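You operate a simulated robot arm through the tools that you are given. There is no shell and no other tool. Be economical: measure what you need, move in short steps, check, and stop when the job is done.

You run a simulated robot arm. Do the job below in one go: nothing can be reset, and whatever is moved stays where it is left.

## Task
Drain the brown tank empty, shut the drain, move the lance to the water can and flush.
Fine: the mist unit stands stopped.

The check looks at the end state, three seconds after you hand in, the way a careful person would. Anything else that was tipped, shoved, dropped, spilled or broken makes it a failure.

## Robot
A 7-joint arm with a two-finger parallel gripper, fixed in place. Base frame: the origin is at the foot of the arm, x ahead of it, y to its left, z up. Units: mm, rad, N and s.
With the tool pointing down near the work surface it reaches from about 100 to 640 mm from the base axis. Its first joint turns from -2.007 to 2.007 rad. Payload 3.91 kg.
The tool frame sits at the grasp point between the pads (the TCP): z along the fingers, y along the line on which they close. The tips reach 30 mm beyond it. Largest opening 110 mm; finger width 20, thickness 10; the body of the gripper, 48 by 112 mm, starts 55 mm behind the TCP.
Orientation is that of the tool frame in the base frame, as a unit quaternion [w, x, y, z]. With the fingers straight down and closing along the base's y, the tool's x points along the base's -x, its y along +y and its z along -z.

## Interface
- The arm moves only by the tool send_rows. Its argument "commands" is a list of rows, each a list of 7 numbers: the shift along the tool's x, y, z in units of 30 mm (1.0 is 30 mm), then the turn, a rotation vector about the tool's x, y, z in units of 4 degrees (1.0 is 4 degrees), then the finger opening in cm, from 0 to 11. In form: [[dx, dy, dz, rx, ry, rz, hand], ...]. A call has 1 to 8 rows; each row shifts and turns the commanded pose from where the row before left it, along the tool's axes as they then stand. A call with a number of a shift or a turn outside -1 to 1 is refused whole. Rows are played at 5 a second. More than 50 mm and 0.15 rad between two rows, or a gripper value outside its range, and nothing of the call is played. A pose out of reach is approached as far as the arm can. The call stops where the force on the tool passes 40 N (or 10 N more than at its start, if that is more) or the arm is blocked; 0.2 s more then pass. The fingers move at their own pace (about 108 mm/s each) and stop on an object; they squeeze with about 44 N. The grip force told is the motor's: it shows also when the fingers shut on nothing. Time passes only in rows, and 0.2 s behind the last, so rows that do not move let the fingers close. It gives the time, the measured TCP pose, the force on the tool (base axes), the opening and the grip force at its end, in the units of the frame above (readings bear some noise), with the torque about the TCP (base axes, N m) and any sound that the robot's microphone picked up.
- Cameras (640 x 400 px; columns grow to the right, rows downward): "scene" is fixed at [49.8, 640.1, 1228.8]; the picture's right is [-0.83, -0.55, 0.00], its down [-0.15, 0.23, -0.96] and it looks along [0.53, -0.80, -0.27] (base axes); focal length 252 px, centre (320, 200). "wrist" rides on the gripper at [72, 17, -103] in the tool frame; the picture's right is [-0.23, 0.97, 0.00], its down [-0.76, -0.18, -0.62] and it looks along [-0.61, -0.14, 0.78] (tool axes); focal length 222 px, centre (320, 200). There is no depth. A picture from a camera that has moved, and an enlarged one, comes with that camera's place and axes in the base frame and with its lens. The place of the scene camera against the robot may be out by one fixed shift of up to 18 mm in any direction.
- grab_frame(camera): a new picture of that camera. It takes no simulated time.
- lift_body(by): slides the trunk up (or, below 0, down) by that many mm; the arm rides with it, the base frame stays. It gives what a move gives, with no picture.
- enlarge(camera, box): a new picture of the part [left, top, right, bottom] of that camera's present view, enlarged. It takes no simulated time.
- close_job(): hands the job in; it is judged then, once.

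Go step by step. Nothing tells you positions but the pictures and the camera data: compare them with the known pose of the tool, close in by small moves and look again before you grip or let go. The budget is 120 turns and 76 pictures, counting those below and the enlarged ones. Unless the task says otherwise, let go and move clear before handing in, and close with one line.

The tools are called after "Request:" as a command line: name --pt "numbers of a row" for each row, then --argument value for the rest, lists and objects as JSON in quotes. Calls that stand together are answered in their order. send_rows: Moves the arm, as the interface text tells. Its arguments: {"type":"object","properties":{"commands":{"type":"array","items":{"type":"array","items":{"type":"number"}}}},"required":["commands"]} The other tools are called the same way: lift_body (by) slides the trunk up or down; grab_frame (camera) takes a picture; enlarge (camera, box) takes an enlarged picture of a part of a camera's view; close_job () hands the job in.

At the start:

```text
time_s: 0.0
position: [500.2, 34.0, 1229.0]
tcp_rot: [0.0, 0.0, 1.0, 0.0]
ft_force: [-0.2, 0.3, 0.1]
wrist_torque: [-0.01, 0.01, -0.01]
width: 110.1
grasp_force: 0.0
trunk travel left (down, up): [-700.0, 290.0]
```

scene: 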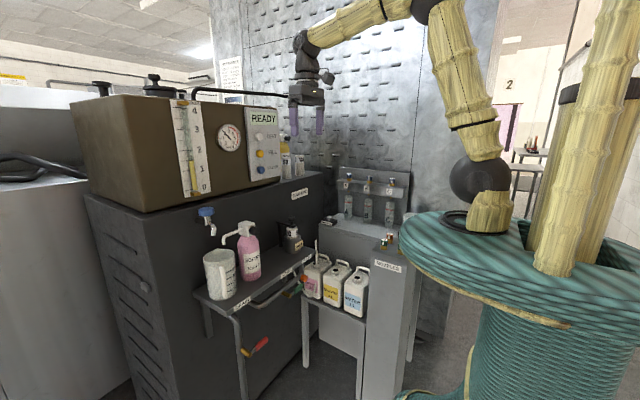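
wrist: 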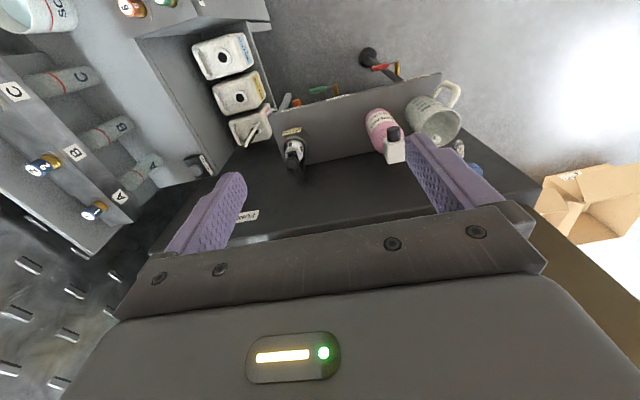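

I see a brown tank with a level gauge and a panel reading READY. There is a tap with a blue handle above a mug, and a row of cans, one of them holding a lance. I'll look closer first.

Request:
enlarge --camera "scene" --box '[150, 80, 310, 200]'

Request:
enlarge --camera "scene" --box '[180, 190, 310, 310]'

Request:
enlarge --camera "scene" --box '[280, 160, 420, 330]'

```text
3.33 times, centred on (230, 140) of scene
camera zoom: at [49.8, 640.1, 1228.8], right [-0.83, -0.55, 0.0], down [-0.15, 0.23, -0.96], along [0.53, -0.8, -0.27], focal length 842 px, centre (620, 400)
```

zoom: 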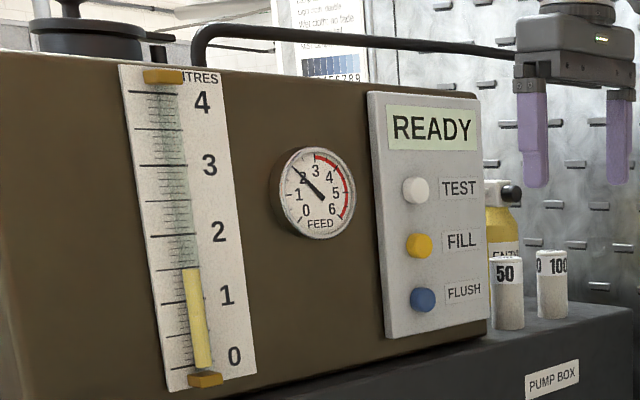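

```text
3.33 times, centred on (245, 250) of scene
camera zoom: at [49.8, 640.1, 1228.8], right [-0.83, -0.55, 0.0], down [-0.15, 0.23, -0.96], along [0.53, -0.8, -0.27], focal length 842 px, centre (570, 33)
```

zoom: 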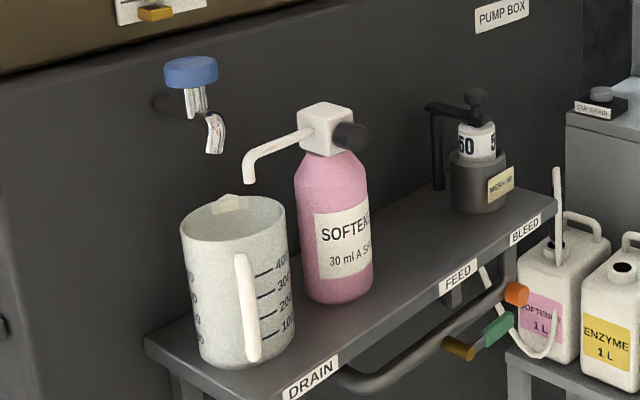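

```text
2.35 times, centred on (350, 245) of scene
camera zoom: at [49.8, 640.1, 1228.8], right [-0.83, -0.55, 0.0], down [-0.15, 0.23, -0.96], along [0.53, -0.8, -0.27], focal length 594 px, centre (249, 94)
```

zoom: 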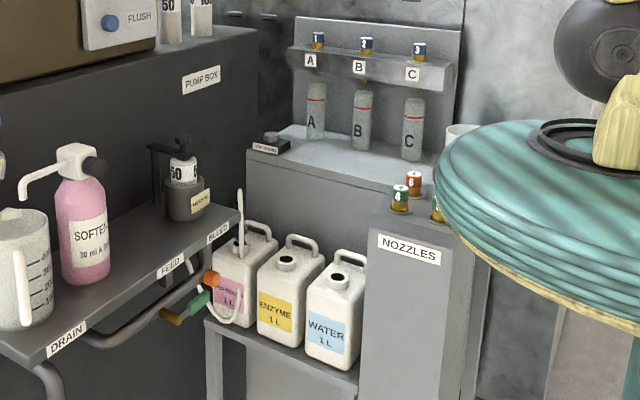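

I'll look closer at the valves under the shelf, the small labels and the notice on the wall.

Request:
enlarge --camera "scene" --box '[225, 270, 320, 370]'

Request:
enlarge --camera "scene" --box '[310, 205, 350, 230]'

Request:
enlarge --camera "scene" --box '[210, 50, 250, 110]'

Request:
enlarge --camera "wrist" --box '[180, 20, 500, 220]'

```text
4.00 times, centred on (272, 320) of scene
camera zoom: at [49.8, 640.1, 1228.8], right [-0.83, -0.55, 0.0], down [-0.15, 0.23, -0.96], along [0.53, -0.8, -0.27], focal length 1010 px, centre (510, -280)
```

zoom: 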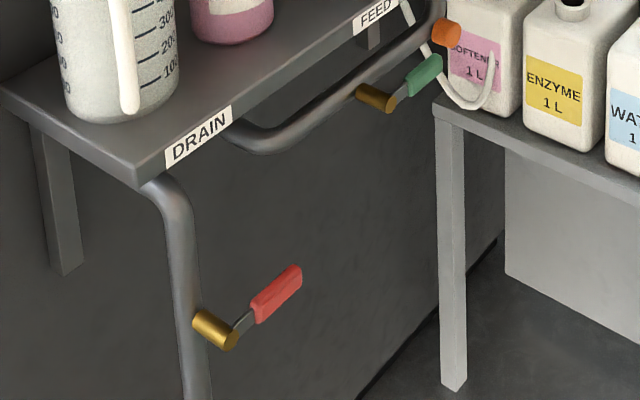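

```text
16.00 times, centred on (330, 218) of scene
camera zoom: at [49.8, 640.1, 1228.8], right [-0.83, -0.55, 0.0], down [-0.15, 0.23, -0.96], along [0.53, -0.8, -0.27], focal length 4039 px, centre (160, -80)
```

zoom: 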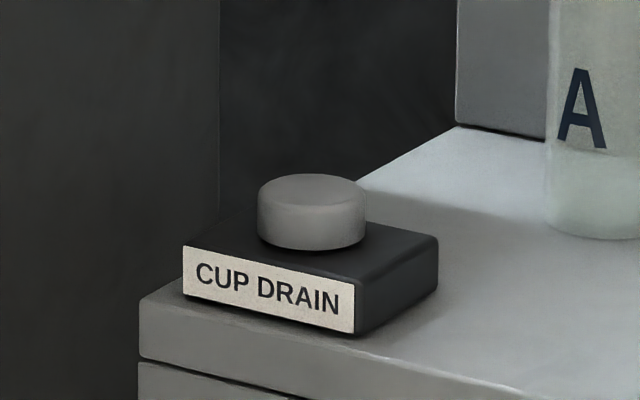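

```text
6.67 times, centred on (230, 80) of scene
camera zoom: at [49.8, 640.1, 1228.8], right [-0.83, -0.55, 0.0], down [-0.15, 0.23, -0.96], along [0.53, -0.8, -0.27], focal length 1683 px, centre (920, 1000)
```

zoom: 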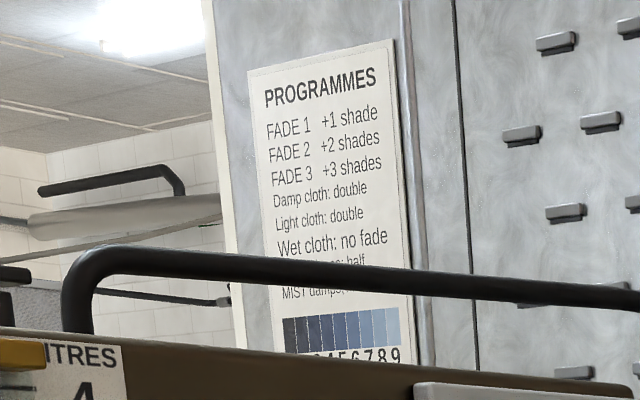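

```text
2.00 times, centred on (340, 120) of wrist
camera zoom: at [428.8, 50.2, 1331.0], right [0.23, 0.97, 0.0], down [0.76, -0.18, 0.62], along [0.61, -0.14, -0.78], focal length 444 px, centre (280, 360)
```

zoom: 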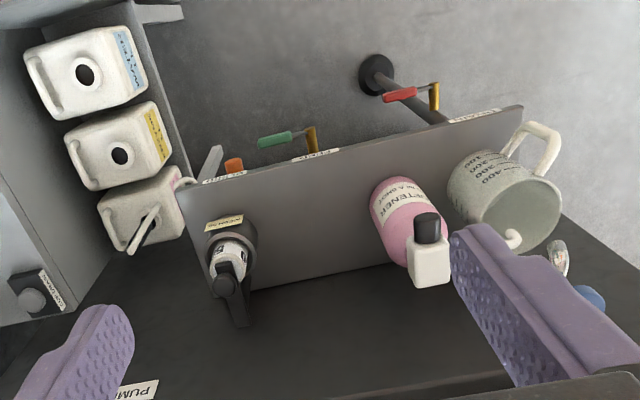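

The DRAIN pipe has a red quarter-turn lever at about (570, 200, 575). It points along -y across the vertical pipe, so the drain is shut now. I'll shift the arm to y≈200 and pull back in x, then tilt the tool to point forward.

Request:
send_rows --pt "1 1 0 0 0 0 5" --pt "1 1 0 0 0 0 5" --pt "1 1 0 0 0 0 5" --pt "1 1 0 0 0 0 5" --pt "0 1 0 0 -1 0 5" --pt "0 0.3 0 0 -1 0 5" --pt "0 0 0 0 -1 0 5" --pt "0 0 0 0 -1 0 5"

Request:
send_rows --pt "0 0 0 0 -1 0 5" --pt "0 0 0 0 -1 0 5" --pt "0 0 0 0 -1 0 5" --pt "0 0 0 0 -1 0 5" --pt "0 0 0 0 -1 0 5" --pt "0 0 0 0 -1 0 5" --pt "0 0 0 0 -1 0 5" --pt "0 0 0 0 -1 0 5"

Request:
send_rows --pt "0 0 0 0 -1 0 5" --pt "0 0 0 0 -1 0 5" --pt "0 0 0 0 -1 0 5" --pt "0 0 0 0 -1 0 5" --pt "0 0 0 0 -1 0 5" --pt "0 0 0 0 -1 0 5" --pt "0 0 0 0 -1 0 5" --pt "0 0 0 0 -1 0 5"

```text
time_s: 1.8
position: [379.7, 192.3, 1230.5]
tcp_rot: [0.14, 0.0, 0.99, 0.0]
ft_force: [0.2, 0.2, 0.0]
wrist_torque: [0.01, 0.0, -0.01]
width: 50.2
grasp_force: 0.2
trunk travel left (down, up): [-700.0, 290.0]
```

```text
time_s: 3.6
position: [380.0, 192.9, 1229.8]
tcp_rot: [0.407, 0.0, 0.913, 0.0]
ft_force: [-0.1, 1.1, 0.2]
wrist_torque: [-0.03, 0.0, 0.0]
width: 50.0
grasp_force: 0.0
trunk travel left (down, up): [-700.0, 290.0]
```

```text
time_s: 5.4
position: [386.4, 200.4, 1235.2]
tcp_rot: [0.643, 0.001, 0.766, 0.0]
ft_force: [0.3, 0.7, -0.1]
wrist_torque: [0.02, -0.01, 0.01]
width: 50.3
grasp_force: 0.0
out of reach, approached as far as the arm can: row 8
trunk travel left (down, up): [-700.0, 290.0]
```

The tool is about 80° up from vertical, which is enough. I'll lower the trunk with the arm well in front of the shelf and look.

Request:
lift_body --by -580

Request:
grab_frame --camera "wrist"

Request:
grab_frame --camera "scene"

```text
refused: -580 is not a number from -400 to 400
```

```text
66 pictures are left
camera wrist: at [272.0, 217.3, 1180.4], right [0.04, 0.97, 0.22], down [-0.48, -0.18, 0.86], along [0.88, -0.14, 0.46], focal length 222 px, centre (320, 200)
```

wrist: 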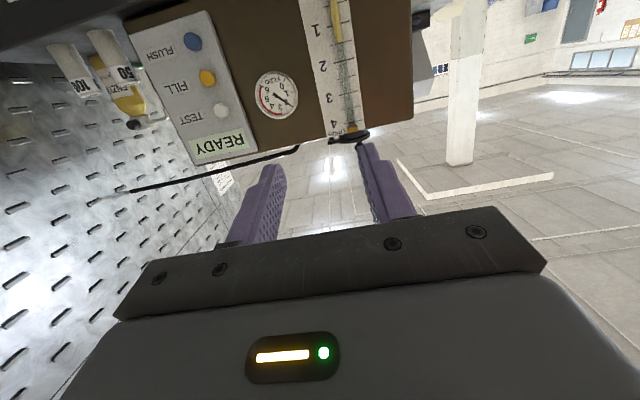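

```text
65 pictures are left
```

scene: 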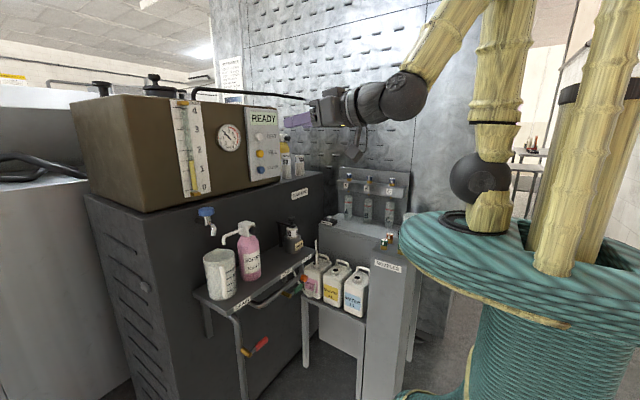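

Lowering in two steps.

Request:
lift_body --by -400

Request:
lift_body --by -160

Request:
grab_frame --camera "wrist"

Request:
grab_frame --camera "scene"

```text
time_s: 9.2
position: [384.1, 200.0, 834.6]
tcp_rot: [0.643, 0.001, 0.766, -0.001]
ft_force: [-0.4, 0.1, 0.1]
wrist_torque: [-0.01, 0.0, 0.01]
width: 50.1
grasp_force: 0.2
trunk travel left (down, up): [-300.0, 690.0]
```

```text
time_s: 11.1
position: [384.7, 200.1, 675.4]
tcp_rot: [0.642, 0.001, 0.767, -0.001]
ft_force: [0.0, -0.5, 0.0]
wrist_torque: [0.0, 0.0, -0.06]
width: 50.2
grasp_force: 0.0
trunk travel left (down, up): [-140.0, 850.0]
```

```text
64 pictures are left
camera wrist: at [271.5, 217.1, 620.5], right [0.04, 0.97, 0.22], down [-0.48, -0.18, 0.86], along [0.88, -0.14, 0.46], focal length 222 px, centre (320, 200)
```

wrist: 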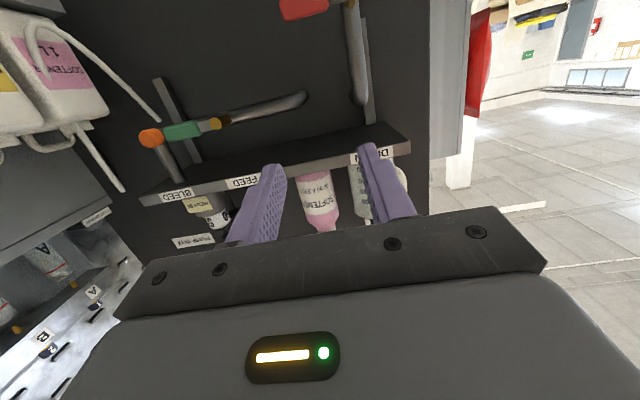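

```text
63 pictures are left
```

scene: 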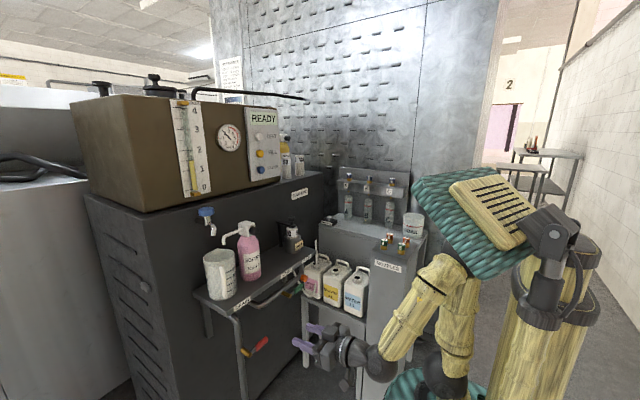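

The lever runs from its pivot at about y=247 to its tip at about y=175, near z≈553. I'll lower further to get a second view for depth.

Request:
lift_body --by -100

Request:
grab_frame --camera "wrist"

```text
time_s: 12.4
position: [385.6, 199.9, 575.5]
tcp_rot: [0.642, 0.001, 0.767, -0.001]
ft_force: [-0.5, 0.2, -0.8]
wrist_torque: [0.04, 0.01, 0.0]
width: 50.0
grasp_force: 0.0
trunk travel left (down, up): [-40.0, 950.0]
```

```text
62 pictures are left
camera wrist: at [271.5, 217.1, 520.5], right [0.04, 0.97, 0.22], down [-0.48, -0.18, 0.86], along [0.88, -0.14, 0.46], focal length 222 px, centre (320, 200)
```

wrist: 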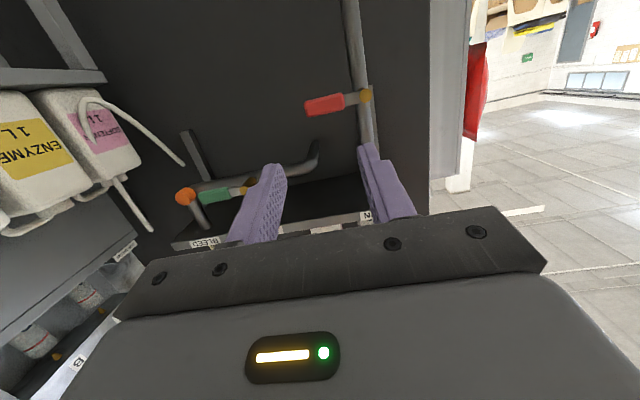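

The lever is at about x=580, y=180–260, z=547. I'll close the fingers and approach above it.

Request:
send_rows --pt "-0.37 -0.04 0.9 0 0 0 0" --pt "-0.37 -0.04 0.9 0 0 0 0" --pt "-0.37 -0.04 0.9 0 0 0 0" --pt "-0.37 -0.04 0.9 0 0 0 0"

Request:
grab_frame --camera "wrist"

Request:
enlarge --camera "scene" --box '[215, 290, 335, 390]'

```text
time_s: 13.4
position: [500.4, 195.5, 599.1]
tcp_rot: [0.642, 0.001, 0.766, -0.001]
ft_force: [-0.6, -0.6, -0.5]
wrist_torque: [0.03, 0.01, 0.01]
width: 0.0
grasp_force: 37.6
trunk travel left (down, up): [-40.0, 950.0]
```

```text
61 pictures are left
camera wrist: at [386.1, 212.7, 544.9], right [0.04, 0.97, 0.22], down [-0.48, -0.18, 0.86], along [0.88, -0.14, 0.46], focal length 222 px, centre (320, 200)
```

wrist: 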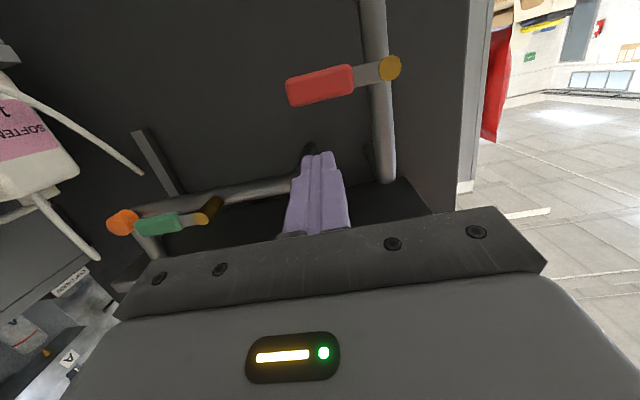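

```text
4.00 times, centred on (275, 340) of scene
camera zoom: at [49.8, 640.1, 1228.8], right [-0.83, -0.55, 0.0], down [-0.15, 0.23, -0.96], along [0.53, -0.8, -0.27], focal length 1010 px, centre (500, -360)
```

zoom: 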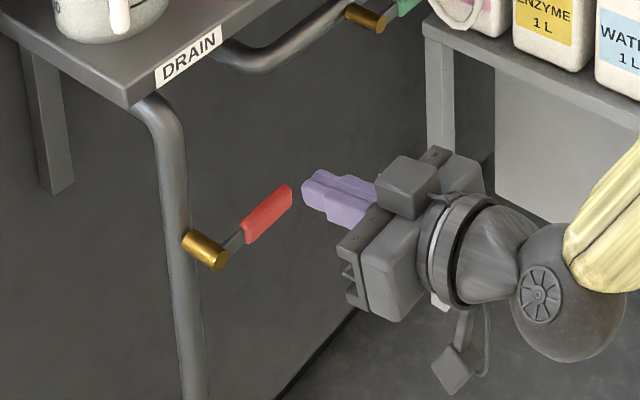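

The lever sits at x≈590 and z≈547. I'll advance above it so that the tips overlap it in depth.

Request:
send_rows --pt "-0.02 -0.03 0.53 0 0 0 0" --pt "-0.02 -0.03 0.53 0 0 0 0" --pt "-0.02 -0.03 0.53 0 0 0 0" --pt "-0.02 -0.03 0.53 0 0 0 0"

Request:
grab_frame --camera "wrist"

Request:
enlarge --camera "scene" --box '[215, 290, 335, 390]'

```text
time_s: 14.4
position: [563.2, 192.3, 591.6]
tcp_rot: [0.643, 0.001, 0.766, -0.001]
ft_force: [-0.2, 0.3, -0.7]
wrist_torque: [0.03, 0.0, 0.0]
width: 0.1
grasp_force: 37.5
trunk travel left (down, up): [-40.0, 950.0]
```

```text
59 pictures are left
camera wrist: at [449.3, 208.4, 537.0], right [0.04, 0.97, 0.22], down [-0.48, -0.18, 0.86], along [0.88, -0.14, 0.46], focal length 222 px, centre (320, 200)
```

wrist: 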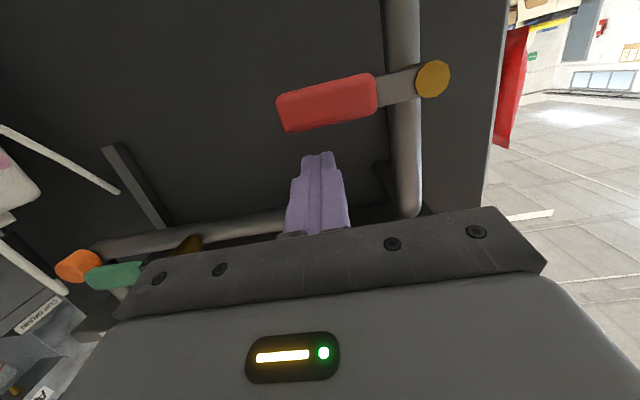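

```text
4.00 times, centred on (275, 340) of scene
camera zoom: at [49.8, 640.1, 1228.8], right [-0.83, -0.55, 0.0], down [-0.15, 0.23, -0.96], along [0.53, -0.8, -0.27], focal length 1010 px, centre (500, -360)
```

zoom: 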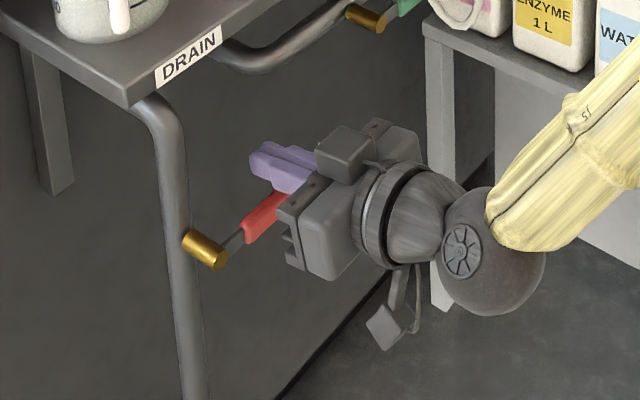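

The fingers sit above the lever's outer end. I'll push down gently to see which way it turns.

Request:
send_rows --pt "0.33 0 0.06 0 0 0 0" --pt "0.33 0 0.06 0 0 0 0" --pt "0.33 0 0.06 0 0 0 0" --pt "0.2 0 0.035 0 0 0 0" --pt "0.2 0 0.035 0 0 0 0"

Request:
grab_frame --camera "wrist"

```text
time_s: 15.6
position: [562.9, 191.9, 549.4]
tcp_rot: [0.641, 0.0, 0.767, -0.001]
ft_force: [0.3, 0.5, 1.0]
wrist_torque: [0.01, 0.01, 0.01]
width: 0.0
grasp_force: 38.1
trunk travel left (down, up): [-40.0, 950.0]
```

```text
57 pictures are left
camera wrist: at [449.5, 208.2, 493.7], right [0.04, 0.97, 0.22], down [-0.48, -0.18, 0.86], along [0.88, -0.14, 0.46], focal length 222 px, centre (320, 200)
```

wrist: 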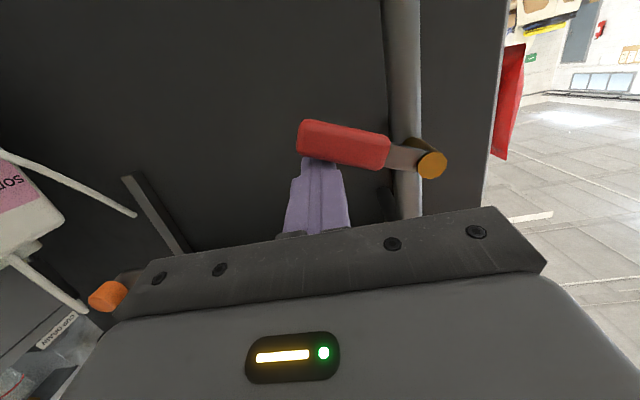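

The lever turns downward with almost no force. I'll follow the arc to vertical.

Request:
send_rows --pt "0.46 0.1 0.08 0 0 0 0" --pt "0.46 0.16 0.08 0 0 0 0" --pt "0.4 0.3 0.07 0 0 0 0" --pt "0.33 0.4 0.06 0 0 0 0" --pt "0.25 0.4 0.04 0 0 0 0" --pt "0 0.3 0 0 0 0 0"

Request:
grab_frame --camera "wrist"

Request:
enlarge --camera "scene" --box '[215, 290, 335, 390]'

```text
time_s: 17.0
position: [562.4, 236.8, 491.9]
tcp_rot: [0.641, 0.005, 0.767, -0.006]
ft_force: [-14.0, -26.0, -0.9]
wrist_torque: [0.16, -0.03, -0.03]
width: 0.0
grasp_force: 37.9
trunk travel left (down, up): [-40.0, 950.0]
```

```text
56 pictures are left
camera wrist: at [449.3, 254.6, 436.2], right [0.05, 0.97, 0.22], down [-0.48, -0.17, 0.86], along [0.88, -0.15, 0.46], focal length 222 px, centre (320, 200)
```

wrist: 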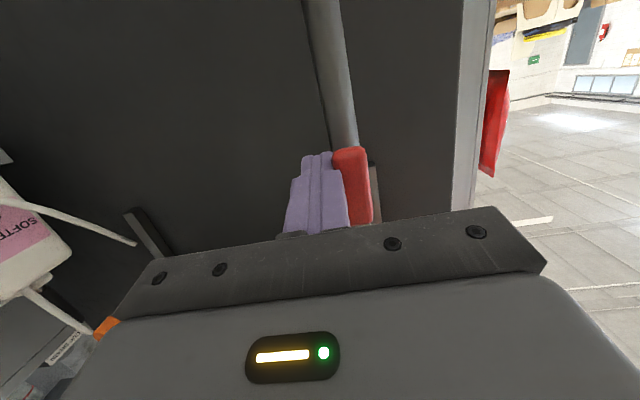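

```text
4.00 times, centred on (275, 340) of scene
camera zoom: at [49.8, 640.1, 1228.8], right [-0.83, -0.55, 0.0], down [-0.15, 0.23, -0.96], along [0.53, -0.8, -0.27], focal length 1010 px, centre (500, -360)
```

zoom: 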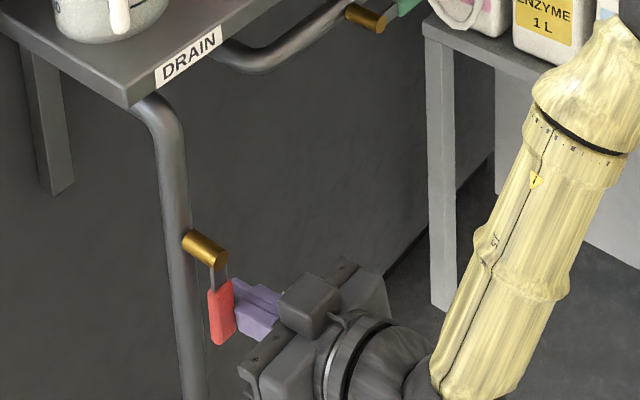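

The lever is vertical against its stop, so the drain is open. I'll back off and move to the lever's other side, ready to shut it, while watching the gauge.

Request:
send_rows --pt "0 -0.3 0 0 0 0 0" --pt "0.17 0 -0.98 0 0 0 0" --pt "0.17 0 -0.98 0 0 0 0" --pt "0 1 0 0 0 0 0" --pt "0 0.9 0 0 0 0 0" --pt "0 0 0 0 0 0 0" --pt "0 0 0 0 0 0 0" --pt "0 0 0 0 0 0 0"

Request:
enlarge --camera "scene" --box '[150, 80, 310, 200]'

Request:
grab_frame --camera "wrist"

```text
time_s: 18.8
position: [501.2, 290.5, 491.9]
tcp_rot: [0.642, -0.001, 0.767, 0.0]
ft_force: [0.2, 0.2, 0.4]
wrist_torque: [0.0, -0.01, -0.03]
width: 0.1
grasp_force: 38.4
trunk travel left (down, up): [-40.0, 950.0]
```

```text
3.33 times, centred on (230, 140) of scene
camera zoom: at [49.8, 640.1, 1228.8], right [-0.83, -0.55, 0.0], down [-0.15, 0.23, -0.96], along [0.53, -0.8, -0.27], focal length 842 px, centre (620, 400)
```

zoom: 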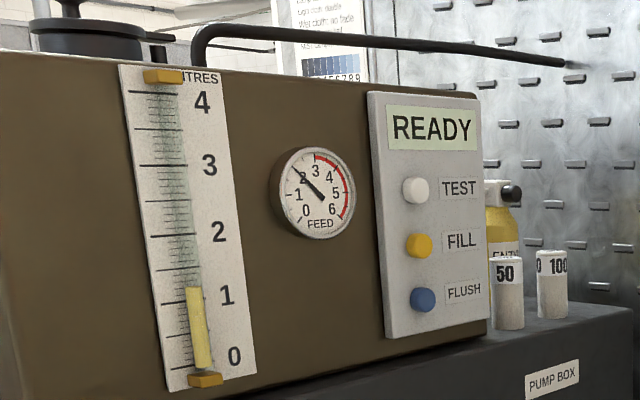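

```text
53 pictures are left
camera wrist: at [389.0, 307.4, 437.3], right [0.04, 0.97, 0.22], down [-0.48, -0.18, 0.86], along [0.88, -0.14, 0.46], focal length 222 px, centre (320, 200)
```

wrist: 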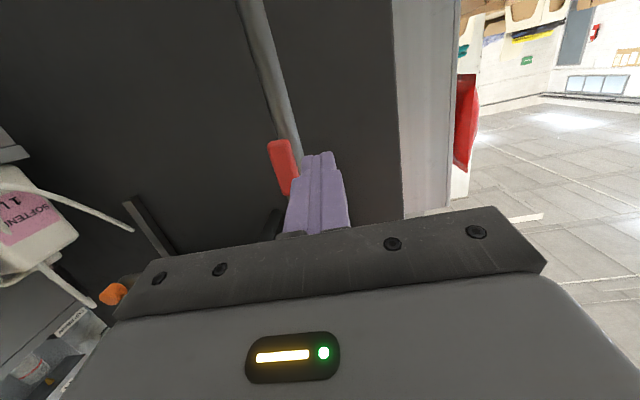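

The level has fallen from 1.4 to about 1.1 L, so it is draining. I'll wait in place.

Request:
send_rows --pt "0 0 0 0 0 0 0" --pt "0 0 0 0 0 0 0" --pt "0 0 0 0 0 0 0" --pt "0 0 0 0 0 0 0" --pt "0 0 0 0 0 0 0" --pt "0 0 0 0 0 0 0" --pt "0 0 0 0 0 0 0" --pt "0 0 0 0 0 0 0"

Request:
send_rows --pt "0 0 0 0 0 0 0" --pt "0 0 0 0 0 0 0" --pt "0 0 0 0 0 0 0" --pt "0 0 0 0 0 0 0" --pt "0 0 0 0 0 0 0" --pt "0 0 0 0 0 0 0" --pt "0 0 0 0 0 0 0" --pt "0 0 0 0 0 0 0"

Request:
send_rows --pt "0 0 0 0 0 0 0" --pt "0 0 0 0 0 0 0" --pt "0 0 0 0 0 0 0" --pt "0 0 0 0 0 0 0" --pt "0 0 0 0 0 0 0" --pt "0 0 0 0 0 0 0" --pt "0 0 0 0 0 0 0" --pt "0 0 0 0 0 0 0"

Request:
send_rows --pt "0 0 0 0 0 0 0" --pt "0 0 0 0 0 0 0" --pt "0 0 0 0 0 0 0" --pt "0 0 0 0 0 0 0" --pt "0 0 0 0 0 0 0" --pt "0 0 0 0 0 0 0" --pt "0 0 0 0 0 0 0" --pt "0 0 0 0 0 0 0"

Request:
enlarge --camera "scene" --box '[150, 80, 310, 200]'

```text
time_s: 20.6
position: [502.0, 290.7, 491.8]
tcp_rot: [0.642, 0.001, 0.766, -0.001]
ft_force: [-0.5, -0.6, -0.5]
wrist_torque: [0.02, 0.01, 0.01]
width: 0.0
grasp_force: 37.8
trunk travel left (down, up): [-40.0, 950.0]
```

```text
time_s: 22.4
position: [501.0, 290.5, 492.7]
tcp_rot: [0.642, 0.0, 0.767, 0.0]
ft_force: [-0.4, -0.7, -0.5]
wrist_torque: [-0.03, -0.01, -0.02]
width: 0.2
grasp_force: 37.8
trunk travel left (down, up): [-40.0, 950.0]
```

```text
time_s: 24.2
position: [501.7, 289.9, 492.0]
tcp_rot: [0.643, 0.0, 0.766, 0.0]
ft_force: [0.8, 0.9, 1.0]
wrist_torque: [-0.03, 0.01, 0.02]
width: 0.0
grasp_force: 37.8
trunk travel left (down, up): [-40.0, 950.0]
```

```text
time_s: 26.0
position: [502.8, 290.4, 493.2]
tcp_rot: [0.642, 0.0, 0.767, 0.0]
ft_force: [-0.2, -0.1, -0.2]
wrist_torque: [0.0, 0.0, -0.02]
width: 0.0
grasp_force: 38.4
trunk travel left (down, up): [-40.0, 950.0]
```

```text
3.33 times, centred on (230, 140) of scene
camera zoom: at [49.8, 640.1, 1228.8], right [-0.83, -0.55, 0.0], down [-0.15, 0.23, -0.96], along [0.53, -0.8, -0.27], focal length 842 px, centre (620, 400)
```

zoom: 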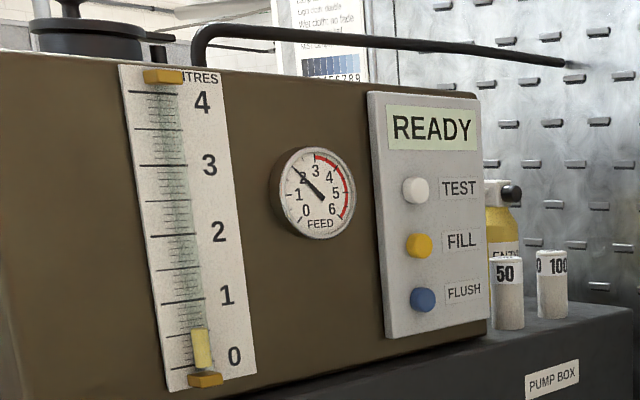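

The level is now about 0.45 L, so roughly six more seconds. I'll move forward beside the lever while I wait.

Request:
send_rows --pt "-0.17 0 0.98 0 0 0 0" --pt "-0.17 0 0.98 0 0 0 0" --pt "0 0 0 0 0 0 0" --pt "0 0 0 0 0 0 0" --pt "0 0 0 0 0 0 0" --pt "0 0 0 0 0 0 0" --pt "0 0 0 0 0 0 0" --pt "0 0 0 0 0 0 0"

Request:
send_rows --pt "0 0 0 0 0 0 0" --pt "0 0 0 0 0 0 0" --pt "0 0 0 0 0 0 0" --pt "0 0 0 0 0 0 0" --pt "0 0 0 0 0 0 0" --pt "0 0 0 0 0 0 0" --pt "0 0 0 0 0 0 0" --pt "0 0 0 0 0 0 0"

Request:
send_rows --pt "0 0 0 0 0 0 0" --pt "0 0 0 0 0 0 0" --pt "0 0 0 0 0 0 0" --pt "0 0 0 0 0 0 0" --pt "0 0 0 0 0 0 0" --pt "0 0 0 0 0 0 0" --pt "0 0 0 0 0 0 0" --pt "0 0 0 0 0 0 0"

Request:
send_rows --pt "0 0 0 0 0 0 0" --pt "0 0 0 0 0 0 0" --pt "0 0 0 0 0 0 0" --pt "0 0 0 0 0 0 0" --pt "0 0 0 0 0 0 0" --pt "0 0 0 0 0 0 0" --pt "0 0 0 0 0 0 0" --pt "0 0 0 0 0 0 0"

Request:
enlarge --camera "scene" --box '[150, 80, 310, 200]'

Request:
grab_frame --camera "wrist"

```text
time_s: 27.8
position: [561.9, 288.5, 491.7]
tcp_rot: [0.642, -0.001, 0.767, 0.0]
ft_force: [0.0, -0.3, -0.2]
wrist_torque: [0.02, 0.03, -0.01]
width: 0.0
grasp_force: 37.7
trunk travel left (down, up): [-40.0, 950.0]
```

```text
time_s: 29.6
position: [563.2, 290.3, 491.0]
tcp_rot: [0.642, 0.0, 0.767, 0.0]
ft_force: [-0.3, 0.2, 0.3]
wrist_torque: [0.0, 0.0, -0.02]
width: 0.0
grasp_force: 38.0
trunk travel left (down, up): [-40.0, 950.0]
```

```text
time_s: 31.4
position: [562.4, 290.2, 492.0]
tcp_rot: [0.642, 0.0, 0.766, 0.0]
ft_force: [0.4, -0.6, 1.0]
wrist_torque: [0.01, -0.02, -0.01]
width: 0.1
grasp_force: 37.5
trunk travel left (down, up): [-40.0, 950.0]
```

```text
time_s: 33.2
position: [561.3, 288.4, 491.8]
tcp_rot: [0.643, 0.0, 0.766, 0.0]
ft_force: [0.7, 0.5, -0.4]
wrist_torque: [-0.02, 0.02, -0.01]
width: 0.0
grasp_force: 37.3
trunk travel left (down, up): [-40.0, 950.0]
```

```text
3.33 times, centred on (230, 140) of scene
camera zoom: at [49.8, 640.1, 1228.8], right [-0.83, -0.55, 0.0], down [-0.15, 0.23, -0.96], along [0.53, -0.8, -0.27], focal length 842 px, centre (620, 400)
```

zoom: 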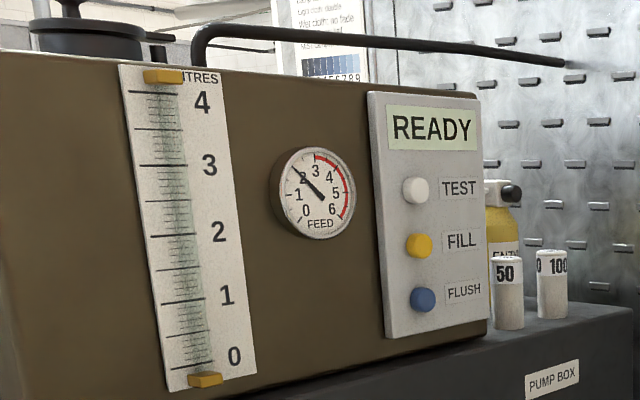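

```text
50 pictures are left
camera wrist: at [449.0, 306.4, 436.9], right [0.04, 0.97, 0.22], down [-0.48, -0.18, 0.86], along [0.88, -0.14, 0.46], focal length 222 px, centre (320, 200)
```

wrist: 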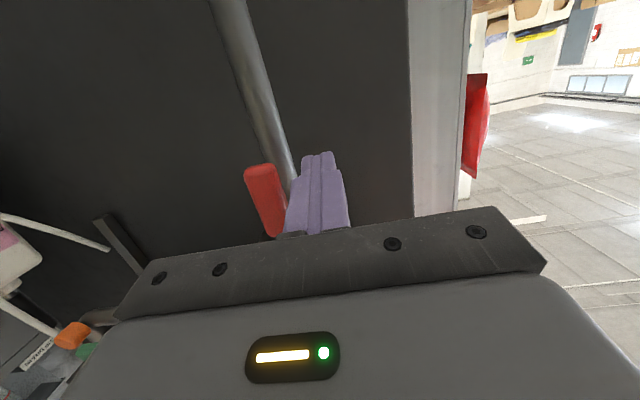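

The gauge shows empty. After one more short pause I'll push the lever back along the arc, to -y and then up, to shut it.

Request:
send_rows --pt "0 0 0 0 0 0 0" --pt "0 0 0 0 0 0 0" --pt "0 0 0 0 0 0 0" --pt "0 0 0 0 0 0 0" --pt "0 -0.6 0 0 0 0 0" --pt "0.08 -0.7 0.01 0 0 0 0" --pt "-0.26 -0.8 -0.05 0 0 0 0" --pt "-0.3 -0.43 -0.05 0 0 0 0"

Request:
send_rows --pt "-0.3 -0.27 -0.05 0 0 0 0" --pt "-0.33 -0.2 -0.06 0 0 0 0" --pt "-0.36 -0.13 -0.06 0 0 0 0" --pt "-0.2 0 -0.04 0 0 0 0"

Request:
grab_frame --camera "wrist"

```text
time_s: 35.0
position: [562.1, 212.7, 506.3]
tcp_rot: [0.642, 0.001, 0.767, -0.001]
ft_force: [-0.2, 1.0, 0.0]
wrist_torque: [0.02, 0.01, 0.0]
width: 0.1
grasp_force: 37.7
trunk travel left (down, up): [-40.0, 950.0]
```

```text
time_s: 36.0
position: [558.6, 195.7, 531.4]
tcp_rot: [0.631, -0.003, 0.776, 0.0]
ft_force: [-0.7, -0.3, -15.9]
wrist_torque: [-0.03, 0.11, 0.06]
width: 0.3
grasp_force: 38.3
trunk travel left (down, up): [-40.0, 950.0]
stopped in row 4: the force on the tool passed its limit at 43 N (the readings are from after the stop); the commanded pose is now the measured one
```

```text
49 pictures are left
camera wrist: at [444.3, 211.6, 479.9], right [0.04, 0.97, 0.22], down [-0.46, -0.18, 0.87], along [0.89, -0.14, 0.44], focal length 222 px, centre (320, 200)
```

wrist: 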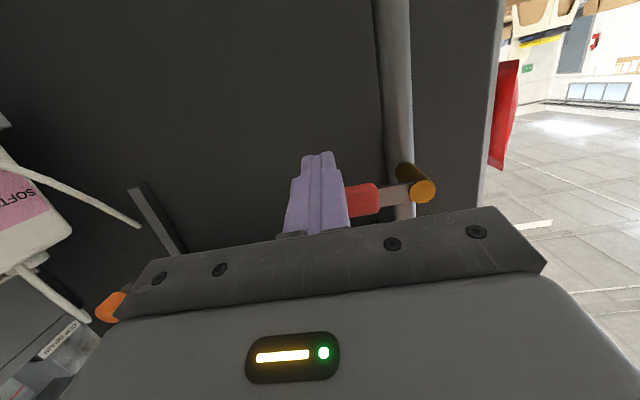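

The lever has reached its stop, so the drain is shut. I'll release downward, back off and check the lever and gauge.

Request:
send_rows --pt "0.3 0 0 0 0 0 0" --pt "0.17 0 -0.98 0 0 0 0" --pt "0.17 0 -0.98 0 0 0 0" --pt "0.17 0 -0.98 0 0 0 0" --pt "0.17 0 -0.98 0 0 0 0" --pt "0.17 0 -0.98 0 0 0 0"

Request:
grab_frame --camera "wrist"

Request:
enlarge --camera "scene" --box '[150, 80, 310, 200]'

Request:
enlarge --camera "scene" --box '[215, 220, 395, 370]'

```text
time_s: 37.4
position: [415.5, 203.8, 534.1]
tcp_rot: [0.635, -0.002, 0.773, 0.0]
ft_force: [-0.6, 0.2, -0.1]
wrist_torque: [0.02, -0.03, -0.01]
width: 0.0
grasp_force: 38.0
out of reach, approached as far as the arm can: row 6
trunk travel left (down, up): [-40.0, 950.0]
```

```text
48 pictures are left
camera wrist: at [300.6, 220.8, 481.5], right [0.04, 0.97, 0.22], down [-0.46, -0.18, 0.87], along [0.89, -0.14, 0.44], focal length 222 px, centre (320, 200)
```

wrist: 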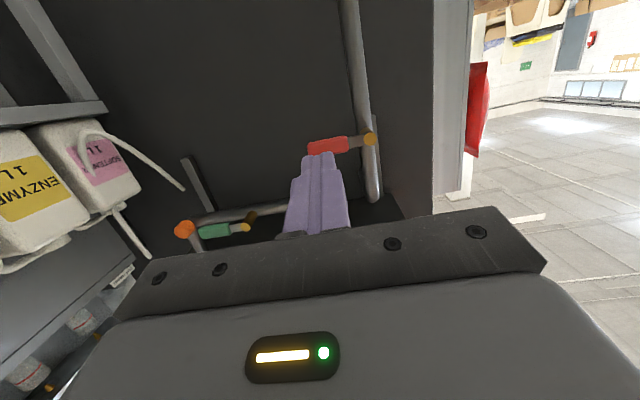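

```text
3.33 times, centred on (230, 140) of scene
camera zoom: at [49.8, 640.1, 1228.8], right [-0.83, -0.55, 0.0], down [-0.15, 0.23, -0.96], along [0.53, -0.8, -0.27], focal length 842 px, centre (620, 400)
```

zoom: 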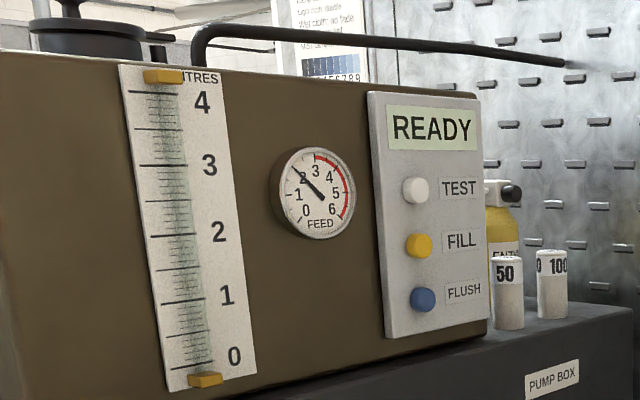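

```text
2.67 times, centred on (305, 295) of scene
camera zoom: at [49.8, 640.1, 1228.8], right [-0.83, -0.55, 0.0], down [-0.15, 0.23, -0.96], along [0.53, -0.8, -0.27], focal length 673 px, centre (360, -53)
```

zoom: 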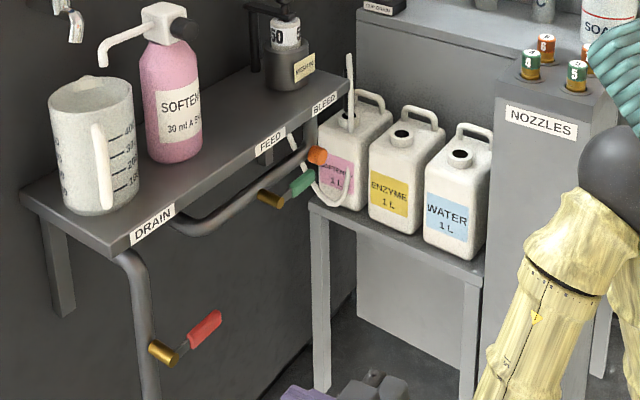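

The drain is shut and the tank empty. Next is the lance: I'll raise the trunk and point the tool down again to look at the cans.

Request:
lift_body --by 400

Request:
send_rows --pt "0 -0.5 0 0 1 0 5" --pt "0 -0.5 0 0 1 0 5" --pt "0 -0.5 0 0 1 0 5" --pt "0 -0.5 0 0 1 0 5" --pt "0 -0.5 0 0 1 0 5" --pt "0 -0.5 0 0 1 0 5" --pt "0 -0.5 0 0 1 0 5" --pt "0 -0.5 0 0 1 0 5"

Request:
send_rows --pt "0 -0.5 0 0 1 0 5" --pt "0 -0.5 0 0 1 0 5" --pt "0 -0.5 0 0 1 0 5" --pt "0 -0.5 0 0 1 0 5" --pt "0 -0.5 0 0 1 0 5" --pt "0 -0.5 0 0 1 0 5" --pt "0 -0.5 0 0 1 0 5" --pt "0 -0.5 0 0 1 0 5"

Request:
send_rows --pt "0 0 0 0 1 0 5" --pt "0 0 0 0 1 0 5" --pt "0 0 0 0 1 0 5" --pt "0 0 0 0 0.8 0 5"

Request:
grab_frame --camera "wrist"

```text
time_s: 41.3
position: [415.4, 205.3, 933.7]
tcp_rot: [0.635, -0.002, 0.773, -0.001]
ft_force: [-0.2, -0.3, -0.2]
wrist_torque: [-0.01, 0.05, 0.03]
width: 0.0
grasp_force: 37.7
trunk travel left (down, up): [-440.0, 550.0]
```

```text
time_s: 43.1
position: [417.9, 87.1, 937.6]
tcp_rot: [0.397, -0.001, 0.918, 0.0]
ft_force: [-0.8, 0.8, -1.3]
wrist_torque: [-0.01, -0.01, 0.0]
width: 50.2
grasp_force: 0.1
out of reach, approached as far as the arm can: row 2
trunk travel left (down, up): [-440.0, 550.0]
```

```text
time_s: 44.9
position: [418.6, -33.3, 936.7]
tcp_rot: [0.128, -0.002, 0.992, -0.001]
ft_force: [0.5, -0.4, 0.2]
wrist_torque: [0.0, -0.04, 0.0]
width: 50.1
grasp_force: 0.1
trunk travel left (down, up): [-440.0, 550.0]
```

```text
time_s: 45.9
position: [416.8, -32.9, 935.9]
tcp_rot: [-0.004, -0.002, 1.0, -0.001]
ft_force: [0.3, -0.2, 0.2]
wrist_torque: [-0.01, 0.0, -0.02]
width: 49.9
grasp_force: 0.1
trunk travel left (down, up): [-440.0, 550.0]
```

```text
45 pictures are left
camera wrist: at [347.3, -16.6, 1038.6], right [0.23, 0.97, 0.0], down [0.77, -0.17, 0.62], along [0.6, -0.14, -0.79], focal length 222 px, centre (320, 200)
```

wrist: 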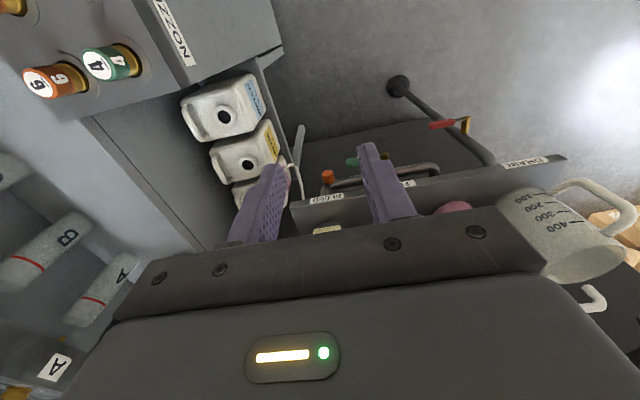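

The softener can's lance stands at about (645, -225), with its top near z≈735. The water can's hole is at about (436, -230). To keep the wrist camera away from the nozzle stand, I'll raise the trunk a little and yaw the tool 180°.

Request:
lift_body --by 90

Request:
send_rows --pt "0 0 0 0 0 1 5" --pt "0 0 0 0 0 1 5" --pt "0 0 0 0 0 1 5" --pt "0 0 0 0 0 1 5" --pt "0 0 0 0 0 1 5" --pt "0 0 0 0 0 1 5" --pt "0 0 0 0 0 1 5" --pt "0 0 0 0 0 1 5"

Request:
send_rows --pt "0 0 0 0 0 1 5" --pt "0 0 0 0 0 1 5" --pt "0 0 0 0 0 1 5" --pt "0 0 0 0 0 1 5" --pt "0 0 0 0 0 1 5" --pt "0 0 0 0 0 1 5" --pt "0 0 0 0 0 1 5" --pt "0 0 0 0 0 1 5"

Request:
send_rows --pt "0 0 0 0 0 1 5" --pt "0 0 0 0 0 1 5" --pt "0 0 0 0 0 1 5" --pt "0 0 0 0 0 1 5" --pt "0 0 0 0 0 1 5" --pt "0 0 0 0 0 1 5" --pt "0 0 0 0 0 1 5" --pt "0 0 0 0 0 1 5"

Request:
grab_frame --camera "wrist"

```text
time_s: 47.1
position: [417.3, -33.4, 1025.9]
tcp_rot: [-0.003, 0.0, 1.0, -0.002]
ft_force: [0.5, -0.4, 0.0]
wrist_torque: [0.0, 0.0, -0.02]
width: 49.8
grasp_force: 0.0
trunk travel left (down, up): [-530.0, 460.0]
```

```text
time_s: 48.9
position: [417.7, -32.0, 1026.2]
tcp_rot: [-0.004, 0.275, 0.961, -0.003]
ft_force: [-0.4, 0.5, 0.1]
wrist_torque: [0.01, -0.03, -0.01]
width: 50.0
grasp_force: 0.1
trunk travel left (down, up): [-530.0, 460.0]
```

```text
time_s: 50.7
position: [417.8, -32.7, 1025.4]
tcp_rot: [-0.003, 0.53, 0.848, -0.004]
ft_force: [0.0, 0.3, 0.0]
wrist_torque: [-0.02, 0.0, 0.01]
width: 49.9
grasp_force: 0.1
trunk travel left (down, up): [-530.0, 460.0]
```

```text
time_s: 52.5
position: [417.1, -34.2, 1026.3]
tcp_rot: [-0.001, 0.743, 0.669, -0.005]
ft_force: [0.1, -0.1, -0.1]
wrist_torque: [-0.02, 0.02, 0.0]
width: 50.2
grasp_force: 0.0
trunk travel left (down, up): [-530.0, 460.0]
```

```text
44 pictures are left
camera wrist: at [443.9, 36.5, 1127.1], right [0.94, -0.33, -0.01], down [-0.25, -0.74, 0.63], along [-0.21, -0.59, -0.78], focal length 222 px, centre (320, 200)
```

wrist: 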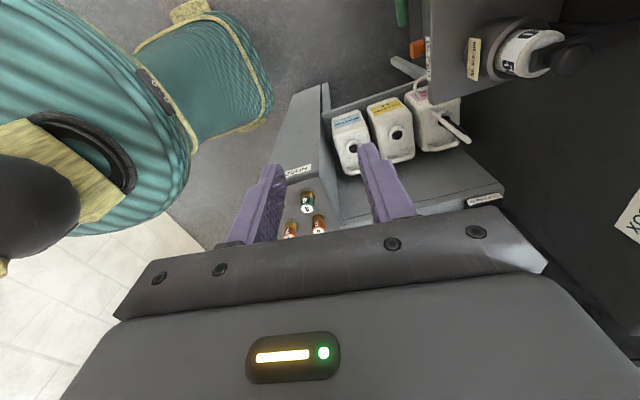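

This is a good overview. I'll enlarge the can area to measure the lance and holes.

Request:
enlarge --camera "wrist" --box '[280, 40, 520, 240]'

Request:
enlarge --camera "scene" --box '[285, 225, 385, 325]'

```text
2.00 times, centred on (400, 140) of wrist
camera zoom: at [443.9, 36.5, 1127.1], right [0.94, -0.33, -0.01], down [-0.25, -0.74, 0.63], along [-0.21, -0.59, -0.78], focal length 444 px, centre (160, 320)
```

zoom: 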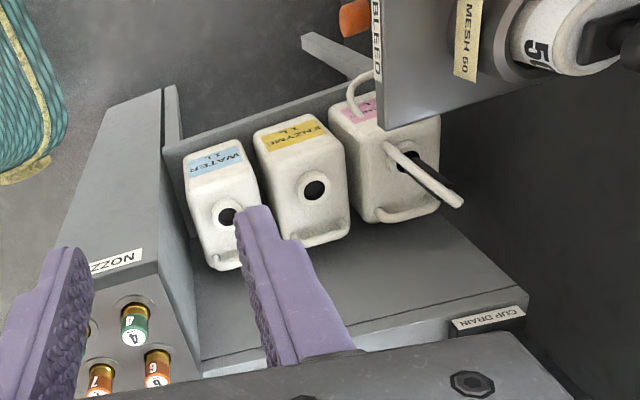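

```text
4.00 times, centred on (335, 275) of scene
camera zoom: at [49.8, 640.1, 1228.8], right [-0.83, -0.55, 0.0], down [-0.15, 0.23, -0.96], along [0.53, -0.8, -0.27], focal length 1010 px, centre (260, -100)
```

zoom: 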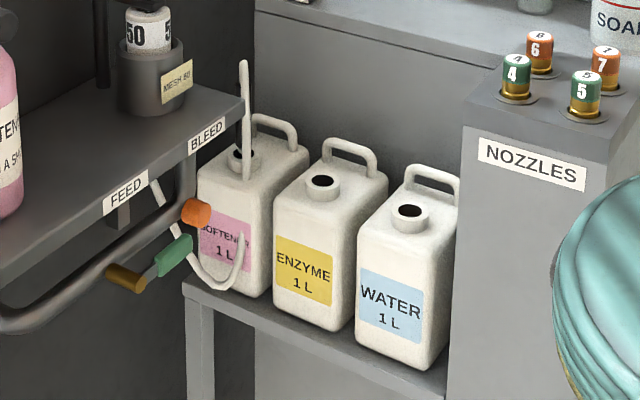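

I'll look closer at the lance itself.

Request:
enlarge --camera "wrist" --box '[390, 75, 470, 150]'

Request:
enlarge --camera "scene" --box '[325, 230, 365, 280]'

Request:
enlarge --camera "scene" --box '[295, 230, 345, 290]'

```text
5.33 times, centred on (430, 112) of wrist
camera zoom: at [443.9, 36.5, 1127.1], right [0.94, -0.33, -0.01], down [-0.25, -0.74, 0.63], along [-0.21, -0.59, -0.78], focal length 1185 px, centre (-267, 667)
```

zoom: 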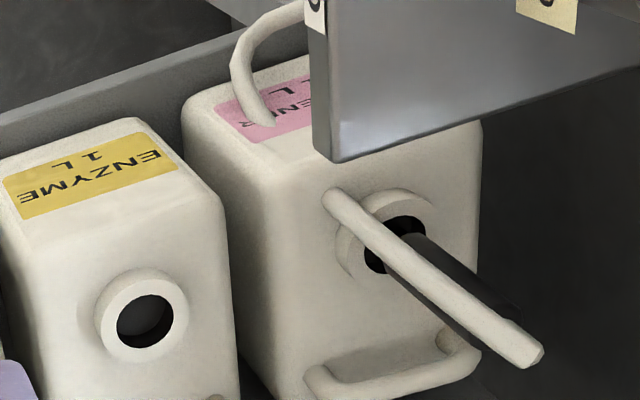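

```text
8.00 times, centred on (345, 255) of scene
camera zoom: at [49.8, 640.1, 1228.8], right [-0.83, -0.55, 0.0], down [-0.15, 0.23, -0.96], along [0.53, -0.8, -0.27], focal length 2020 px, centre (120, -240)
```

zoom: 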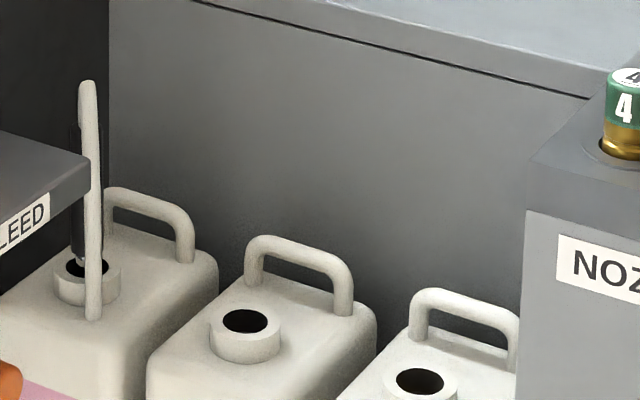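

```text
6.67 times, centred on (320, 260) of scene
camera zoom: at [49.8, 640.1, 1228.8], right [-0.83, -0.55, 0.0], down [-0.15, 0.23, -0.96], along [0.53, -0.8, -0.27], focal length 1683 px, centre (320, -200)
```

zoom: 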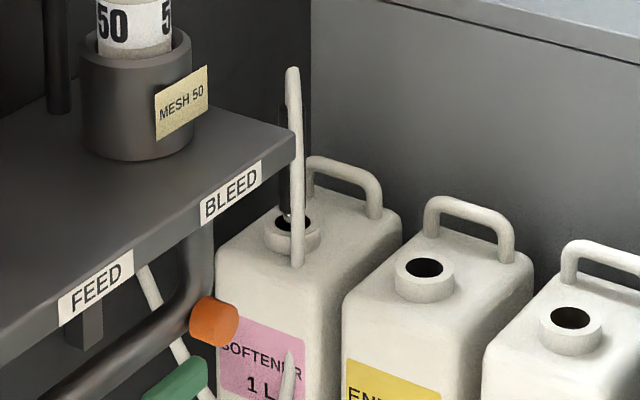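

The lance is a dark body with a white hose along it, standing at about (655, -228), top near z≈732. The holes are at enzyme (548, -225) and water (441, -226), with rims at z≈612. I'll finish the yaw until the tool x heading is about -25°.

Request:
send_rows --pt "0 0 0 0 0 1 5" --pt "0 0 0 0 0 1 5" --pt "0 0 0 0 0 1 5" --pt "0 0 0 0 0 1 5" --pt "0 0 0 0 0 1 5" --pt "0 0 0 0 0 1 5" --pt "0 0 0 0 0 1 5" --pt "0 0 0 0 0 1 5"

Request:
send_rows --pt "0 0 0 0 0 1 5" --pt "0 0 0 0 0 1 5" --pt "0 0 0 0 0 1 5" --pt "0 0 0 0 0 1 5" --pt "0 0 0 0 0 1 5" --pt "0 0 0 0 0 1 5" --pt "0 0 0 0 0 1 5" --pt "0 0 0 0 0 1 5"

Request:
send_rows --pt "0 0 0 0 0 1 5" --pt "0 0 0 0 0 1 5" --pt "0 0 0 0 0 1 5" --pt "0 0 0 0 0 1 5" --pt "0 0 0 0 0 1 5" --pt "0 0 0 0 0 1 5" --pt "0 0 0 0 0 1 5" --pt "0 0 0 0 0 1 5"

Request:
send_rows --pt "0 0 0 0 0 1 5" --pt "0 0 0 0 0 1 5" --pt "0 0 0 0 0 1 5"

```text
time_s: 54.3
position: [418.4, -34.0, 1026.0]
tcp_rot: [0.0, 0.899, 0.438, -0.003]
ft_force: [-0.4, 0.0, 0.8]
wrist_torque: [-0.02, -0.03, -0.03]
width: 50.2
grasp_force: 0.1
trunk travel left (down, up): [-530.0, 460.0]
```

```text
time_s: 56.1
position: [418.4, -33.1, 1026.4]
tcp_rot: [0.001, 0.985, 0.173, -0.003]
ft_force: [-0.1, -0.2, 0.6]
wrist_torque: [0.01, -0.02, -0.01]
width: 50.4
grasp_force: 0.0
trunk travel left (down, up): [-530.0, 460.0]
```

```text
time_s: 57.9
position: [418.6, -34.4, 1018.1]
tcp_rot: [-0.001, 0.997, -0.072, -0.014]
ft_force: [0.6, 0.7, -0.5]
wrist_torque: [0.01, -0.02, 0.03]
width: 50.0
grasp_force: 0.0
out of reach, approached as far as the arm can: row 6, 7
trunk travel left (down, up): [-530.0, 460.0]
```

```text
time_s: 58.7
position: [417.6, -35.1, 1019.3]
tcp_rot: [0.0, 0.984, -0.177, -0.014]
ft_force: [-0.2, 0.3, 0.1]
wrist_torque: [0.0, -0.01, 0.0]
width: 50.1
grasp_force: 0.1
trunk travel left (down, up): [-530.0, 460.0]
```

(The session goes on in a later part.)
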